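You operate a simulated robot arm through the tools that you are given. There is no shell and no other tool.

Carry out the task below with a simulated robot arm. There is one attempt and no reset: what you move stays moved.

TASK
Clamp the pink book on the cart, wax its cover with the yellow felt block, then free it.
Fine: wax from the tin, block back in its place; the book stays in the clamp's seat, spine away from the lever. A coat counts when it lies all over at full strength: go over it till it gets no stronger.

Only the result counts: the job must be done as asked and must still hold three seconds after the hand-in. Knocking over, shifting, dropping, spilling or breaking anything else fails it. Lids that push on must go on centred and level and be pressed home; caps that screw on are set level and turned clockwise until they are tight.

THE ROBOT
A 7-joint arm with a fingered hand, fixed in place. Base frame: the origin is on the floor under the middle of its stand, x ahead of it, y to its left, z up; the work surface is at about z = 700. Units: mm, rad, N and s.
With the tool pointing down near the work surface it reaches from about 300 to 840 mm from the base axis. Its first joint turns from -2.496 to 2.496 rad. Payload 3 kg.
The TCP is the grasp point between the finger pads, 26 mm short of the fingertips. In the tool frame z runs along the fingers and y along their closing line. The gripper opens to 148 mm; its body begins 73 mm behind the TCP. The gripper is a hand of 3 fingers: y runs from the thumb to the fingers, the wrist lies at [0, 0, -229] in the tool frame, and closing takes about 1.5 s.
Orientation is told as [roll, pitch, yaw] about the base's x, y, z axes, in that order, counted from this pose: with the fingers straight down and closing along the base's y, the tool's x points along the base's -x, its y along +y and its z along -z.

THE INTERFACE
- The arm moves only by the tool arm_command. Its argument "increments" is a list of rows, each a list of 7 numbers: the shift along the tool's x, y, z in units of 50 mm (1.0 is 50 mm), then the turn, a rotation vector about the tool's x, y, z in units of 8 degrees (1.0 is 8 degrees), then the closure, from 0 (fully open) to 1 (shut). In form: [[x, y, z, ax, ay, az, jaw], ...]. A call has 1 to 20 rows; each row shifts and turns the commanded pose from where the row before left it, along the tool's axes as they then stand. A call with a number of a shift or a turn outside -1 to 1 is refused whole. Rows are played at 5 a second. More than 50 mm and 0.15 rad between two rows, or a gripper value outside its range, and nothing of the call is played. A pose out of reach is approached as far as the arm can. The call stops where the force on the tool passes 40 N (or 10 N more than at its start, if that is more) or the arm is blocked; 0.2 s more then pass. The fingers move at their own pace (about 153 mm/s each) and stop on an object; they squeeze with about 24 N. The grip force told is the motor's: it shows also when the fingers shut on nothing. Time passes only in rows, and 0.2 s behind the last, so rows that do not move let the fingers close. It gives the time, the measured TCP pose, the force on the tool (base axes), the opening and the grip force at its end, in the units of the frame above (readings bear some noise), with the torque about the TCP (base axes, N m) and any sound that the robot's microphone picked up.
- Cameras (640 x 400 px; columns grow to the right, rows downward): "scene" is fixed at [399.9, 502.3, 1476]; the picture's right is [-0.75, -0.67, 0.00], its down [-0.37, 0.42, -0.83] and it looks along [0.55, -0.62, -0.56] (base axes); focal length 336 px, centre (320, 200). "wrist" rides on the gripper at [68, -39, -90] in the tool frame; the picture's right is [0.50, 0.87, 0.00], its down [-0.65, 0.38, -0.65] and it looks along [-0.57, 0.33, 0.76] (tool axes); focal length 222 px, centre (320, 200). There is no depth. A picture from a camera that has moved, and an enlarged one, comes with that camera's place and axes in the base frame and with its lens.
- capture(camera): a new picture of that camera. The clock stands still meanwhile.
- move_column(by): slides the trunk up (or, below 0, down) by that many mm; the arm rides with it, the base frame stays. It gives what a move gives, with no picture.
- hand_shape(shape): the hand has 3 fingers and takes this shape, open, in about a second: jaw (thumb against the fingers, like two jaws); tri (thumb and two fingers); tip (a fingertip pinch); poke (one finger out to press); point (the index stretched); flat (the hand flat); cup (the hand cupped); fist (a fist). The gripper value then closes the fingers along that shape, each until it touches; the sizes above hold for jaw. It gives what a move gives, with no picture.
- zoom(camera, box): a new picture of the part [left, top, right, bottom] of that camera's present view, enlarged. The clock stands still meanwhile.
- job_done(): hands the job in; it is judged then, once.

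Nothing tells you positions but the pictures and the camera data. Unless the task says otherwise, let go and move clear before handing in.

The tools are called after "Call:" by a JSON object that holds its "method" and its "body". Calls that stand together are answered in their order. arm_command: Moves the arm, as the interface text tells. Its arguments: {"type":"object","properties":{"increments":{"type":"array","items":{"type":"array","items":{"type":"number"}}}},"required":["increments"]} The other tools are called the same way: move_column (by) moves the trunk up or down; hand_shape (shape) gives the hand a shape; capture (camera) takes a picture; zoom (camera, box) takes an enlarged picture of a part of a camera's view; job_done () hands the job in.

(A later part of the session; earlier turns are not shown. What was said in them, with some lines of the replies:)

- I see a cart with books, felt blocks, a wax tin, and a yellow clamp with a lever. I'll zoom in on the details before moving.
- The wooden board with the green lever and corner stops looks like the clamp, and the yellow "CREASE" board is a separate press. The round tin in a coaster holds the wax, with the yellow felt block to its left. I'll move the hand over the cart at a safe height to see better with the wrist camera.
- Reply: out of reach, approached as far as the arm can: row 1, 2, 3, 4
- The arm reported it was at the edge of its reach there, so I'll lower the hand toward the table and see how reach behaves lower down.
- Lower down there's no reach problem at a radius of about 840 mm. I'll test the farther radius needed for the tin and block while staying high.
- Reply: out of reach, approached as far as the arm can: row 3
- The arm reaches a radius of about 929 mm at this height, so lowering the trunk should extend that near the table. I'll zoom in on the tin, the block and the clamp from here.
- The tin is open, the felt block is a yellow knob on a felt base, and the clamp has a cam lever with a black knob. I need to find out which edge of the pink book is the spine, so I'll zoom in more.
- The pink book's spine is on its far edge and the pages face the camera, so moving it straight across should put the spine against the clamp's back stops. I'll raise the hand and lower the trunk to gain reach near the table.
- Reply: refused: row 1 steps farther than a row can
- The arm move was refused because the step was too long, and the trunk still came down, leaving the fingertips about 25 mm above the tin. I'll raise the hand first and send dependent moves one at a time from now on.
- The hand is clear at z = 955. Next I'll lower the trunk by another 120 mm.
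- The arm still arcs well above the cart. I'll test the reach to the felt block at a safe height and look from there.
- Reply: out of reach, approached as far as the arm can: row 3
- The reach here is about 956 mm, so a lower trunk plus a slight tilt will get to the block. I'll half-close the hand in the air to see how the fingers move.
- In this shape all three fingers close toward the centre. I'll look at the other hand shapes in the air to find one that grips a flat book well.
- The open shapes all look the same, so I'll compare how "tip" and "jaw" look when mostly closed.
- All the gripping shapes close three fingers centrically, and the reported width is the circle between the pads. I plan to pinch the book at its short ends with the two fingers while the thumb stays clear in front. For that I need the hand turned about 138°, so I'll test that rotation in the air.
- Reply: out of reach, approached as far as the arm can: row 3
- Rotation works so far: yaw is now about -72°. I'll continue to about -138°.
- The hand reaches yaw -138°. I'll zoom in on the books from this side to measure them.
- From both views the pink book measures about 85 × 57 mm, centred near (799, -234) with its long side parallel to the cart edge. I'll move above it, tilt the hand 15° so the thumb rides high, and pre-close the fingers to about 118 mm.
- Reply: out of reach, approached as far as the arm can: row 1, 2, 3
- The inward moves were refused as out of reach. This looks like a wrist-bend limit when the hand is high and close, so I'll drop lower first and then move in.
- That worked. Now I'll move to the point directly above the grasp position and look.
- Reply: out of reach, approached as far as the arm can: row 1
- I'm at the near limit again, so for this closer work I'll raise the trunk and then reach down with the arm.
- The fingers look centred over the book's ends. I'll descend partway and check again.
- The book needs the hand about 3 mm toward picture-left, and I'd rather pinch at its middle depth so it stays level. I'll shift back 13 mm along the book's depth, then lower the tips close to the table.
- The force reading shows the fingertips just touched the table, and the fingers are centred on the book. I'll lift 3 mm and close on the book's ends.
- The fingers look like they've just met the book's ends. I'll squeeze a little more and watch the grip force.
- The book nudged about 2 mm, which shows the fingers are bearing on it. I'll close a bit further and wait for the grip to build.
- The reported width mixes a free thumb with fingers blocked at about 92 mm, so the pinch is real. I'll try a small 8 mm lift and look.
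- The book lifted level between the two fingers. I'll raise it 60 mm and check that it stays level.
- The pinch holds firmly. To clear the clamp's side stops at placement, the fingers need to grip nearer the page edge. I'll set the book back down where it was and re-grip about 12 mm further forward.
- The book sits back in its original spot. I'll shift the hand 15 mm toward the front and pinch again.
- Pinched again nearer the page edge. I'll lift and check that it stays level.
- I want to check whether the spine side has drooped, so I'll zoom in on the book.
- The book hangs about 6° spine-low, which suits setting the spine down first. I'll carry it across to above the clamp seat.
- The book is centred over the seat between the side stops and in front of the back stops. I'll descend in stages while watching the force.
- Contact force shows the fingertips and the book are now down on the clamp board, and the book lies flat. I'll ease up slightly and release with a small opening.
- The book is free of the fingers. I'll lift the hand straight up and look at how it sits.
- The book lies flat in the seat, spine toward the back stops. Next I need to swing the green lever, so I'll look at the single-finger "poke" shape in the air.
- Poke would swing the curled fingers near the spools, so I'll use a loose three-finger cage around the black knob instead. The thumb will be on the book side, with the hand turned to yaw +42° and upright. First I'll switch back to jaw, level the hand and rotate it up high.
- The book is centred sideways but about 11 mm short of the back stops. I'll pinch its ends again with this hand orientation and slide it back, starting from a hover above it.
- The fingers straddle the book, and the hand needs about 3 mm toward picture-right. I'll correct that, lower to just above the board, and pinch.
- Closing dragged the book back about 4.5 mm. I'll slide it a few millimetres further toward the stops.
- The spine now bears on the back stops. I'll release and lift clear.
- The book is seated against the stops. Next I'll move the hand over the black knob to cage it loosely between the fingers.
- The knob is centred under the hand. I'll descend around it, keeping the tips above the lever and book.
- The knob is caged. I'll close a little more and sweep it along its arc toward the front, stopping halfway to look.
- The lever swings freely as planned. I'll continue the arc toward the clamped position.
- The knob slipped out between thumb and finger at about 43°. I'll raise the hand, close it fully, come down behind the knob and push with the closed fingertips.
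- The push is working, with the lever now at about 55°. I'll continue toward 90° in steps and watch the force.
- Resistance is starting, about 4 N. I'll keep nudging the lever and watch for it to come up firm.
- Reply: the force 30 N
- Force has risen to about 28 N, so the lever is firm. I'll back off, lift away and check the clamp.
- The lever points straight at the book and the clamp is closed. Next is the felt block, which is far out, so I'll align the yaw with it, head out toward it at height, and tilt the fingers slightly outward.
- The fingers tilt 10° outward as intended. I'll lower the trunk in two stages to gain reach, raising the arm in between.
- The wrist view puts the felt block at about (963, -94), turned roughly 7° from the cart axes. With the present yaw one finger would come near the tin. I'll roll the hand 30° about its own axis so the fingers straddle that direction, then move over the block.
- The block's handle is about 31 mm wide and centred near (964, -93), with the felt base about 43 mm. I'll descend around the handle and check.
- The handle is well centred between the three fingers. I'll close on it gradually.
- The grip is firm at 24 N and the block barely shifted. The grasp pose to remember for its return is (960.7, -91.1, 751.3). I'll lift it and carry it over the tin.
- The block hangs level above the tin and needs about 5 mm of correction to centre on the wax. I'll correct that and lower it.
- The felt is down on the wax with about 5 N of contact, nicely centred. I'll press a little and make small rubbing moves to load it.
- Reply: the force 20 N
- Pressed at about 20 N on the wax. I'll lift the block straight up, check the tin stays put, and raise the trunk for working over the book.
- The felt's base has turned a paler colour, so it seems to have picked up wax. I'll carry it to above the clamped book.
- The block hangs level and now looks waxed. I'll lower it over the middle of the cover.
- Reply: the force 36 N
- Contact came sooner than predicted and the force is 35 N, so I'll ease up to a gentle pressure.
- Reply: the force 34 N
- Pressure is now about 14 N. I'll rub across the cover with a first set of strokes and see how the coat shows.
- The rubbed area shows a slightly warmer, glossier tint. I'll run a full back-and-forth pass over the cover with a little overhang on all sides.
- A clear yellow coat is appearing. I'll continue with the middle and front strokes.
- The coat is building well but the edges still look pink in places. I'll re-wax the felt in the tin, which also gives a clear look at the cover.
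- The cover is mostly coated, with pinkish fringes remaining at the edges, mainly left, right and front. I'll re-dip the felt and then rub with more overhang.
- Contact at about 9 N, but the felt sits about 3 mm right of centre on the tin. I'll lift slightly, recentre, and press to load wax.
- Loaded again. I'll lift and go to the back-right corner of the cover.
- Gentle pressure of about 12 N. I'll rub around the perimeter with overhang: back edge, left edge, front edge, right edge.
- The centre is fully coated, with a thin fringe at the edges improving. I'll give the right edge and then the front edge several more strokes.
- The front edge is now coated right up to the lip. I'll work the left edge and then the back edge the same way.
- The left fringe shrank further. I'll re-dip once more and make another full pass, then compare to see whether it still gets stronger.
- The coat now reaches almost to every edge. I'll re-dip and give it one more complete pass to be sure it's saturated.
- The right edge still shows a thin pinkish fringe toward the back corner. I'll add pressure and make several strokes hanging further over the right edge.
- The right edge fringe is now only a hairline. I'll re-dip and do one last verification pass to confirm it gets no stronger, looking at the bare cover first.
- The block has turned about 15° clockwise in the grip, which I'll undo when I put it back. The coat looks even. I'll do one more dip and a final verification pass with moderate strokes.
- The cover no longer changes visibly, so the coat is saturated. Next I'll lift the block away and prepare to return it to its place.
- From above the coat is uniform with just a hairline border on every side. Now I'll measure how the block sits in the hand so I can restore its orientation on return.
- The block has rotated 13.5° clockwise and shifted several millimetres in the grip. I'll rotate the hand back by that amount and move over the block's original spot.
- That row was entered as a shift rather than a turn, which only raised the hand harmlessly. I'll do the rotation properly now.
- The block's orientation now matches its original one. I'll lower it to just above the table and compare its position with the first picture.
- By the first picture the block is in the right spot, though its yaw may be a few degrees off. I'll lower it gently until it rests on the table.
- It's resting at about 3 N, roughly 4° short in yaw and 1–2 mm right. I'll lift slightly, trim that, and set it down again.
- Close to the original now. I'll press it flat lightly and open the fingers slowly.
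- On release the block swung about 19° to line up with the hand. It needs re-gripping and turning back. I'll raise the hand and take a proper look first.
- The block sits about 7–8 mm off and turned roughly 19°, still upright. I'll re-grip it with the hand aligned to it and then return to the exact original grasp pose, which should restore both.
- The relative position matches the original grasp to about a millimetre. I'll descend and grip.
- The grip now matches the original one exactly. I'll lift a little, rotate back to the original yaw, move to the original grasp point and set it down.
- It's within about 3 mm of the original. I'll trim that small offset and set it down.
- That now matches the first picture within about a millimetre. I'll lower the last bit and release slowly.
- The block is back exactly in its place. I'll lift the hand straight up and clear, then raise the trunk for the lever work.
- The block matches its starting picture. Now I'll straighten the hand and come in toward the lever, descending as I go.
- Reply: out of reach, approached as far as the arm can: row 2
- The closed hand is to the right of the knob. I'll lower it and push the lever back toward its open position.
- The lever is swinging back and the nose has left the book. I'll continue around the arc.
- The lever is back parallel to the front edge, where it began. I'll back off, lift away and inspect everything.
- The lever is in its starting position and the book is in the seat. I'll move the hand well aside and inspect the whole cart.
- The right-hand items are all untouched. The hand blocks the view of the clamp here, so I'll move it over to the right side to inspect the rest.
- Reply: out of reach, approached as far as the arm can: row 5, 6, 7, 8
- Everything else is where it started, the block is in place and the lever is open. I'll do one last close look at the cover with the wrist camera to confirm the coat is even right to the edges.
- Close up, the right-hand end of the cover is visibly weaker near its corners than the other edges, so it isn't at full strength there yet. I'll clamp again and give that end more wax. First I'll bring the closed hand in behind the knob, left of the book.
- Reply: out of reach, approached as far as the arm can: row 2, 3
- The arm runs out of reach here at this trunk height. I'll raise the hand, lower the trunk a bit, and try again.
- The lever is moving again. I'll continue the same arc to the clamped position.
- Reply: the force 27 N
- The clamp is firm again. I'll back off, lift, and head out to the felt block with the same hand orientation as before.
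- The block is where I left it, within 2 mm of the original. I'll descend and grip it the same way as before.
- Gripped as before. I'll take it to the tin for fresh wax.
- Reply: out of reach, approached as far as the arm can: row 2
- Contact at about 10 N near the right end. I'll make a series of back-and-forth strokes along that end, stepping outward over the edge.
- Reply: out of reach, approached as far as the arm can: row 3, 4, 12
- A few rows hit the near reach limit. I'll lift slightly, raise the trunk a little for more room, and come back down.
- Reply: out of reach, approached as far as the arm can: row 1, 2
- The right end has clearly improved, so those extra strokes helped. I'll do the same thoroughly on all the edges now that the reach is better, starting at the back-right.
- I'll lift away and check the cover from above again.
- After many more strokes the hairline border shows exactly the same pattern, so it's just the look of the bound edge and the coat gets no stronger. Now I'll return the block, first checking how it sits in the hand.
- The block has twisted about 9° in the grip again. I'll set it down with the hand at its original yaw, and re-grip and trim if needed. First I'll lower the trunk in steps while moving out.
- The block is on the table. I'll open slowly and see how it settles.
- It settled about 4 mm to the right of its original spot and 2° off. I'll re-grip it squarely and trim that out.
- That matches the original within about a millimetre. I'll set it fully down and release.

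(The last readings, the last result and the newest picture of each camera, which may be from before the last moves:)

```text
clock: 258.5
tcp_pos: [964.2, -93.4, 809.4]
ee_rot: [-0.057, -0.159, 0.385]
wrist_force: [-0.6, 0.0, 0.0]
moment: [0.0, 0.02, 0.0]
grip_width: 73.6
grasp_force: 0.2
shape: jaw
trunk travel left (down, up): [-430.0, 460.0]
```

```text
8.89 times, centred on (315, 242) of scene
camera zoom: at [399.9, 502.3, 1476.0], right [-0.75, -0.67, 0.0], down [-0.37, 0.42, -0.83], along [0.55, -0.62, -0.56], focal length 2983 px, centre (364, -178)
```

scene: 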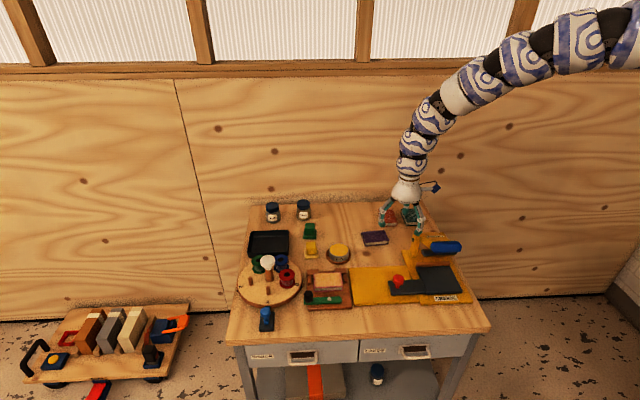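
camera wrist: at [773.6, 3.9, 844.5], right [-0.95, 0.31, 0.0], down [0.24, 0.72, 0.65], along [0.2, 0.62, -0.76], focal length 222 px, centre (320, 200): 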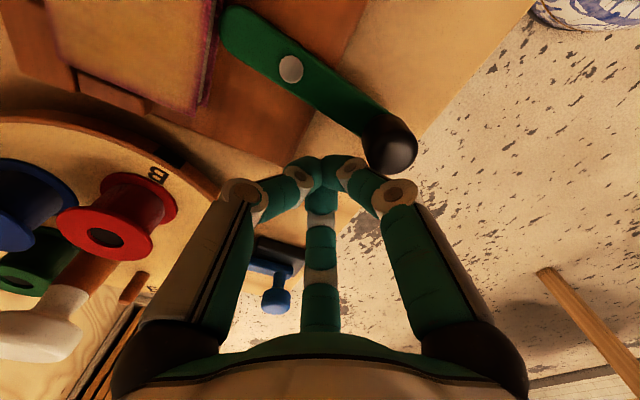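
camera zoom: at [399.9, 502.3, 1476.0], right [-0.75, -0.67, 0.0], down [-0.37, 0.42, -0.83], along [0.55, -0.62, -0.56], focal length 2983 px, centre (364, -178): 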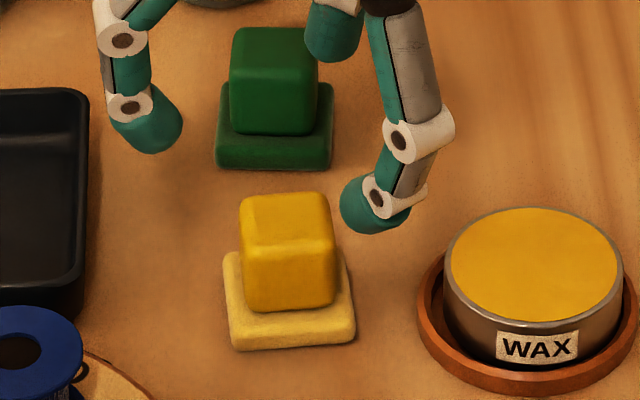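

The block is back in place. Now I'll free the lever the same way as before: raise the trunk, straighten the hand and come in.

Call:
{"method": "move_column", "body": {"by": 185}}

Call:
{"method": "arm_command", "body": {"increments": [[0, 0, 0, -0.235, 0.58, 0, 0.6], [0, 0, 0, -0.235, 0.58, 0, 0.6], [0.372, 0.466, 0.54, 0, 0, 0, 0.8], [0.372, 0.466, 0.54, 0, 0, 0, 1], [0.372, 0.466, 0.54, 0, 0, 0, 1], [0.372, 0.466, 0.54, 0, 0, 0, 1], [0.372, 0.466, 0.54, 0, 0, 0, 1], [0, 0, 0, 0, 0, 0, 1]]}}

```text
clock: 260.6
tcp_pos: [965.9, -93.2, 993.9]
ee_rot: [-0.059, -0.158, 0.385]
wrist_force: [1.1, 0.3, 0.1]
moment: [0.03, 0.01, -0.04]
grip_width: 73.4
grasp_force: 0.1
shape: jaw
trunk travel left (down, up): [-615.0, 275.0]
```

```text
clock: 262.4
tcp_pos: [828.3, -26.6, 859.9]
ee_rot: [0.007, 0.004, 0.382]
wrist_force: [-1.0, -0.9, 0.3]
moment: [0.02, 0.0, 0.01]
grip_width: 0.0
grasp_force: 23.8
shape: jaw
out of reach, approached as far as the arm can: row 2
trunk travel left (down, up): [-615.0, 275.0]
```

Call:
{"method": "arm_command", "body": {"increments": [[0.36, 0.423, 0.29, 0, 0, 0, 1], [0.36, 0.423, 0.29, 0, 0, 0, 1], [0.36, 0.423, 0.29, 0, 0, 0, 1], [0.36, 0.423, 0.29, 0, 0, 0, 1], [0, 0, 0, 0, 0, 0, 1]]}}

Call:
{"method": "zoom", "body": {"camera": "scene", "box": [280, 235, 380, 320]}}

```text
clock: 263.6
tcp_pos: [728.6, 28.2, 803.0]
ee_rot: [0.009, 0.002, 0.382]
wrist_force: [-0.4, -0.2, 0.2]
moment: [0.0, -0.01, 0.01]
grip_width: 0.2
grasp_force: 24.2
shape: jaw
trunk travel left (down, up): [-615.0, 275.0]
```

```text
4.71 times, centred on (330, 278) of scene
camera zoom: at [399.9, 502.3, 1476.0], right [-0.75, -0.67, 0.0], down [-0.37, 0.42, -0.83], along [0.55, -0.62, -0.56], focal length 1579 px, centre (273, -165)
```

zoom: 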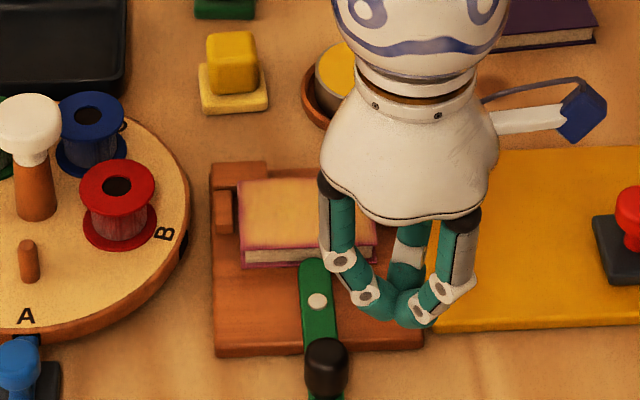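

Call:
{"method": "arm_command", "body": {"increments": [[0, 0, 0.49, 0, 0, 0, 1], [0, 0, 0.5, 0, 0, 0, 1], [0, 0, 0, 0, 0, 0, 1], [-0.1476, 0.0684, 0, 0, 0, 0, 1], [-0.1476, 0.0684, 0, 0, 0, 0, 1], [-0.1437, 0.1436, 0, 0, 0, 0, 1], [-0.1647, 0.115, 0, 0, 0, 0, 1], [-0.1838, 0.0857, 0, 0, 0, 0, 1], [0, 0, 0, 0, 0, 0, 1]]}}

Call:
{"method": "zoom", "body": {"camera": "scene", "box": [270, 235, 370, 320]}}

```text
clock: 265.6
tcp_pos: [756.8, 63.4, 753.4]
ee_rot: [0.008, 0.004, 0.381]
wrist_force: [0.2, -0.4, 0.9]
moment: [-0.03, 0.03, 0.02]
grip_width: 0.0
grasp_force: 24.2
shape: jaw
trunk travel left (down, up): [-615.0, 275.0]
```

```text
4.71 times, centred on (320, 278) of scene
camera zoom: at [399.9, 502.3, 1476.0], right [-0.75, -0.67, 0.0], down [-0.37, 0.42, -0.83], along [0.55, -0.62, -0.56], focal length 1579 px, centre (320, -165)
```

zoom: 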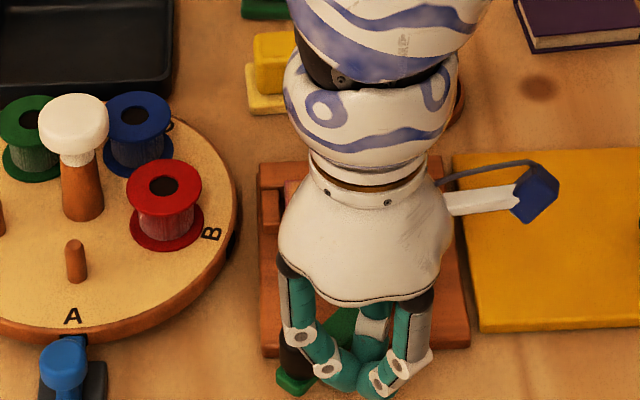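

The lever is unlocking and swinging back. I'll continue to its rest position.

Call:
{"method": "arm_command", "body": {"increments": [[-0.1961, 0.0519, 0, 0, 0, 0, 1], [-0.2001, 0.0172, 0, 0, 0, 0, 1], [-0.2023, -0.0182, 0, 0, 0, 0, 1], [-0.1956, -0.0525, 0, 0, 0, 0, 1], [-0.1819, -0.0851, 0, 0, 0, 0, 1], [0, 0, 0, 0, 0, 0, 1]]}}

Call:
{"method": "zoom", "body": {"camera": "scene", "box": [270, 235, 370, 320]}}

Call:
{"method": "capture", "body": {"camera": "wrist"}}

```text
clock: 266.9
tcp_pos: [804.3, 76.2, 754.2]
ee_rot: [0.008, 0.004, 0.381]
wrist_force: [-2.2, -3.1, 1.4]
moment: [0.01, 0.0, -0.08]
grip_width: 0.2
grasp_force: 24.0
shape: jaw
trunk travel left (down, up): [-615.0, 275.0]
```

```text
4.71 times, centred on (320, 278) of scene
camera zoom: at [399.9, 502.3, 1476.0], right [-0.75, -0.67, 0.0], down [-0.37, 0.42, -0.83], along [0.55, -0.62, -0.56], focal length 1579 px, centre (320, -165)
```

zoom: 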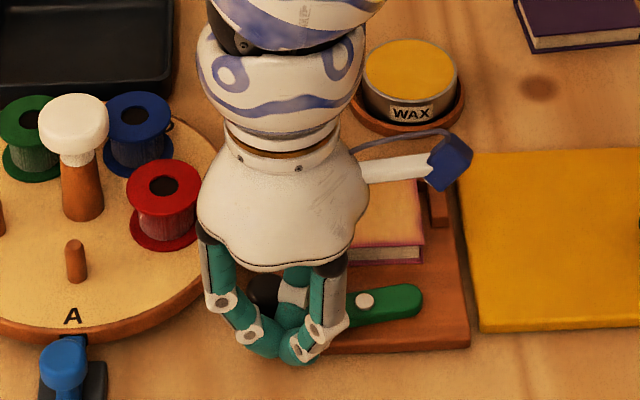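

```text
taken
camera wrist: at [757.6, 14.0, 844.4], right [-0.79, 0.62, 0.01], down [0.47, 0.59, 0.65], along [0.4, 0.52, -0.76], focal length 222 px, centre (320, 200)
```

wrist: 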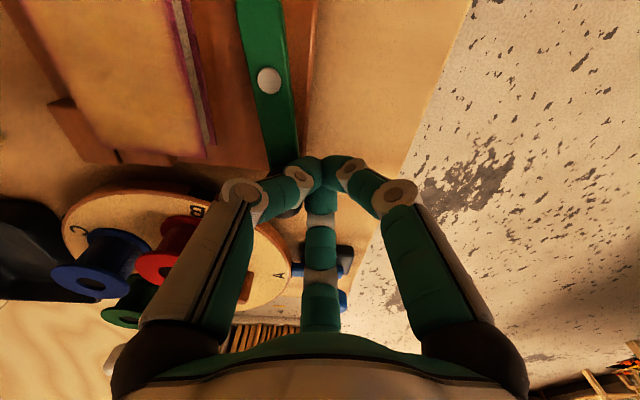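

Call:
{"method": "arm_command", "body": {"increments": [[-0.08, -0.06, 0, 0, 0, 0, 1], [-0.04, -0.03, 0, 0, 0, 0, 1], [0, 0, 0, 0, 0, 0, 1]]}}

Call:
{"method": "zoom", "body": {"camera": "scene", "box": [270, 235, 370, 320]}}

```text
clock: 267.8
tcp_pos: [810.1, 76.0, 753.1]
ee_rot: [0.01, 0.003, 0.383]
wrist_force: [-12.0, -3.7, 7.3]
moment: [-0.14, 0.0, -0.21]
grip_width: 0.2
grasp_force: 24.1
shape: jaw
trunk travel left (down, up): [-615.0, 275.0]
```

```text
4.71 times, centred on (320, 278) of scene
camera zoom: at [399.9, 502.3, 1476.0], right [-0.75, -0.67, 0.0], down [-0.37, 0.42, -0.83], along [0.55, -0.62, -0.56], focal length 1579 px, centre (320, -165)
```

zoom: 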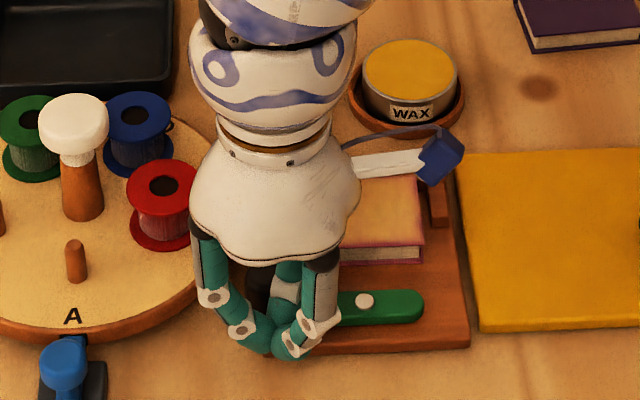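

The lever is back against its open stop. I'll back off, lift, and move the hand clear to the right side for a final check.

Call:
{"method": "arm_command", "body": {"increments": [[0.166, 0.11, 0, 0, 0, 0, 1], [0.1, 0.05, -0.4, 0, 0, 0, 1], [0, 0, -0.9, 0, 0, 0, 1], [0.2, -0.6, -0.3, 0, 0, 0, 0.8], [0.25, -0.89, 0, 0, 0, 0, 0.6], [0.25, -0.89, 0, 0, 0, 0, 0.5], [0.25, -0.89, 0, 0, 0, 0, 0.4], [0.25, -0.89, 0, 0, 0, 0, 0.3], [0.25, -0.89, 0, 0, 0, 0, 0.3], [0.25, -0.89, 0, 0, 0, 0, 0.3], [0.25, -0.89, 0, 0, 0, 0, 0.3], [0, 0, 0, 0, 0, 0, 0.3]]}}

Call:
{"method": "capture", "body": {"camera": "scene"}}

Call:
{"method": "zoom", "body": {"camera": "scene", "box": [300, 260, 360, 305]}}

Call:
{"method": "zoom", "body": {"camera": "scene", "box": [230, 190, 390, 310]}}

Call:
{"method": "zoom", "body": {"camera": "scene", "box": [340, 190, 500, 310]}}

```text
clock: 270.4
tcp_pos: [836.4, -275.0, 828.3]
ee_rot: [0.008, 0.005, 0.383]
wrist_force: [0.7, 0.0, 0.0]
moment: [0.03, 0.0, 0.01]
grip_width: 103.2
grasp_force: 0.1
shape: jaw
trunk travel left (down, up): [-615.0, 275.0]
```

```text
taken
```

scene: 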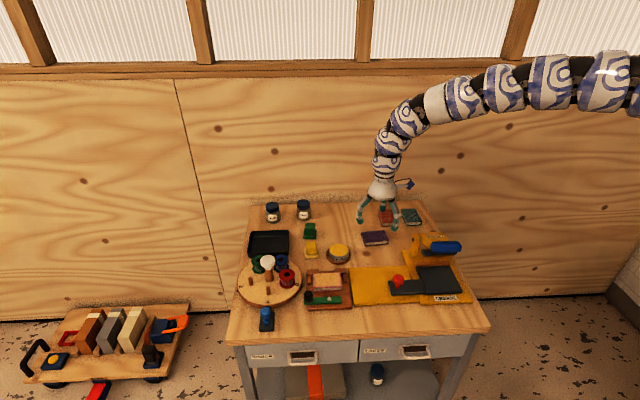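

```text
8.89 times, centred on (330, 282) of scene
camera zoom: at [399.9, 502.3, 1476.0], right [-0.75, -0.67, 0.0], down [-0.37, 0.42, -0.83], along [0.55, -0.62, -0.56], focal length 2983 px, centre (231, -533)
```

zoom: 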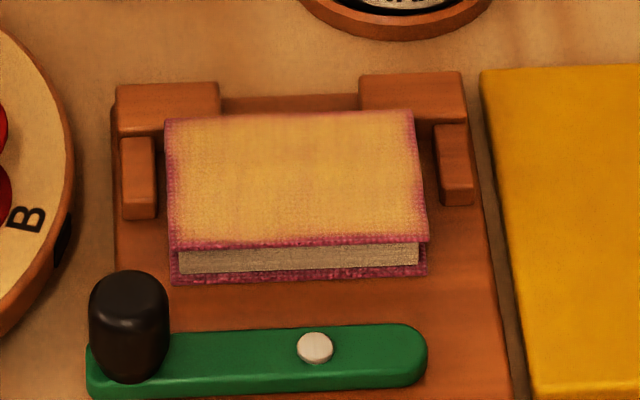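

```text
3.33 times, centred on (310, 250) of scene
camera zoom: at [399.9, 502.3, 1476.0], right [-0.75, -0.67, 0.0], down [-0.37, 0.42, -0.83], along [0.55, -0.62, -0.56], focal length 1118 px, centre (353, 33)
```

zoom: 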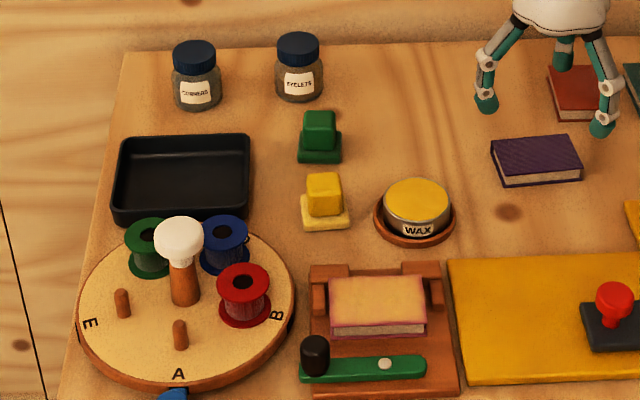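

```text
3.33 times, centred on (420, 250) of scene
camera zoom: at [399.9, 502.3, 1476.0], right [-0.75, -0.67, 0.0], down [-0.37, 0.42, -0.83], along [0.55, -0.62, -0.56], focal length 1118 px, centre (-13, 33)
```

zoom: 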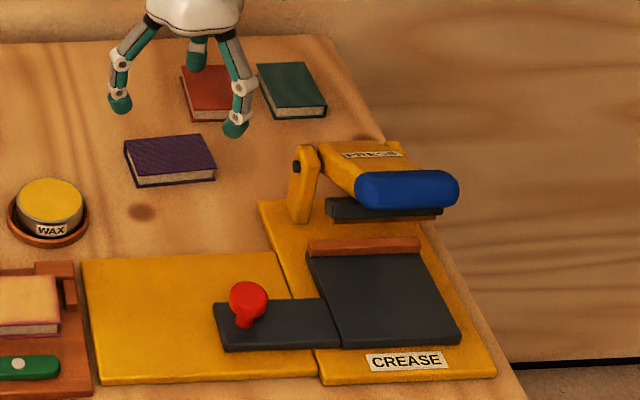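

Final check:

- **Book:** in the clamp's seat, spine against the back stops, cover evenly waxed.
- **Lever:** open again.
- **Felt block and tin:** the block is back in its place. The tin is in its coaster.
- **Everything else:** where it started, with the hand clear.

I'm handing in the job.

Call:
{"method": "job_done", "body": {}}

```text
The job is handed in.
```

I've handed in the job. The pink book is waxed and unclamped in its seat, spine against the back stops and away from the lever. I haven't seen the judge's result.

- **Coat:** The cover is an even yellow. A thin pinkish rim remains at the edges. It looked the same after a fresh dip and many more strokes, so I took it as full strength, but I could only judge that by eye.
- **Clamp:** A close look after the first release showed a weak strip at one end. I clamped the book again, waxed more and freed it a second time. The lever is at its open stop.
- **Felt block:** It twisted in the grip while rubbing, so I had to set it down and straighten it. It now matches its starting position to about a millimetre.
- **Everything else:** The wax tin sits in its coaster, shifted by about 2 mm. Everything else looks unmoved in the final pictures, and the hand is clear.
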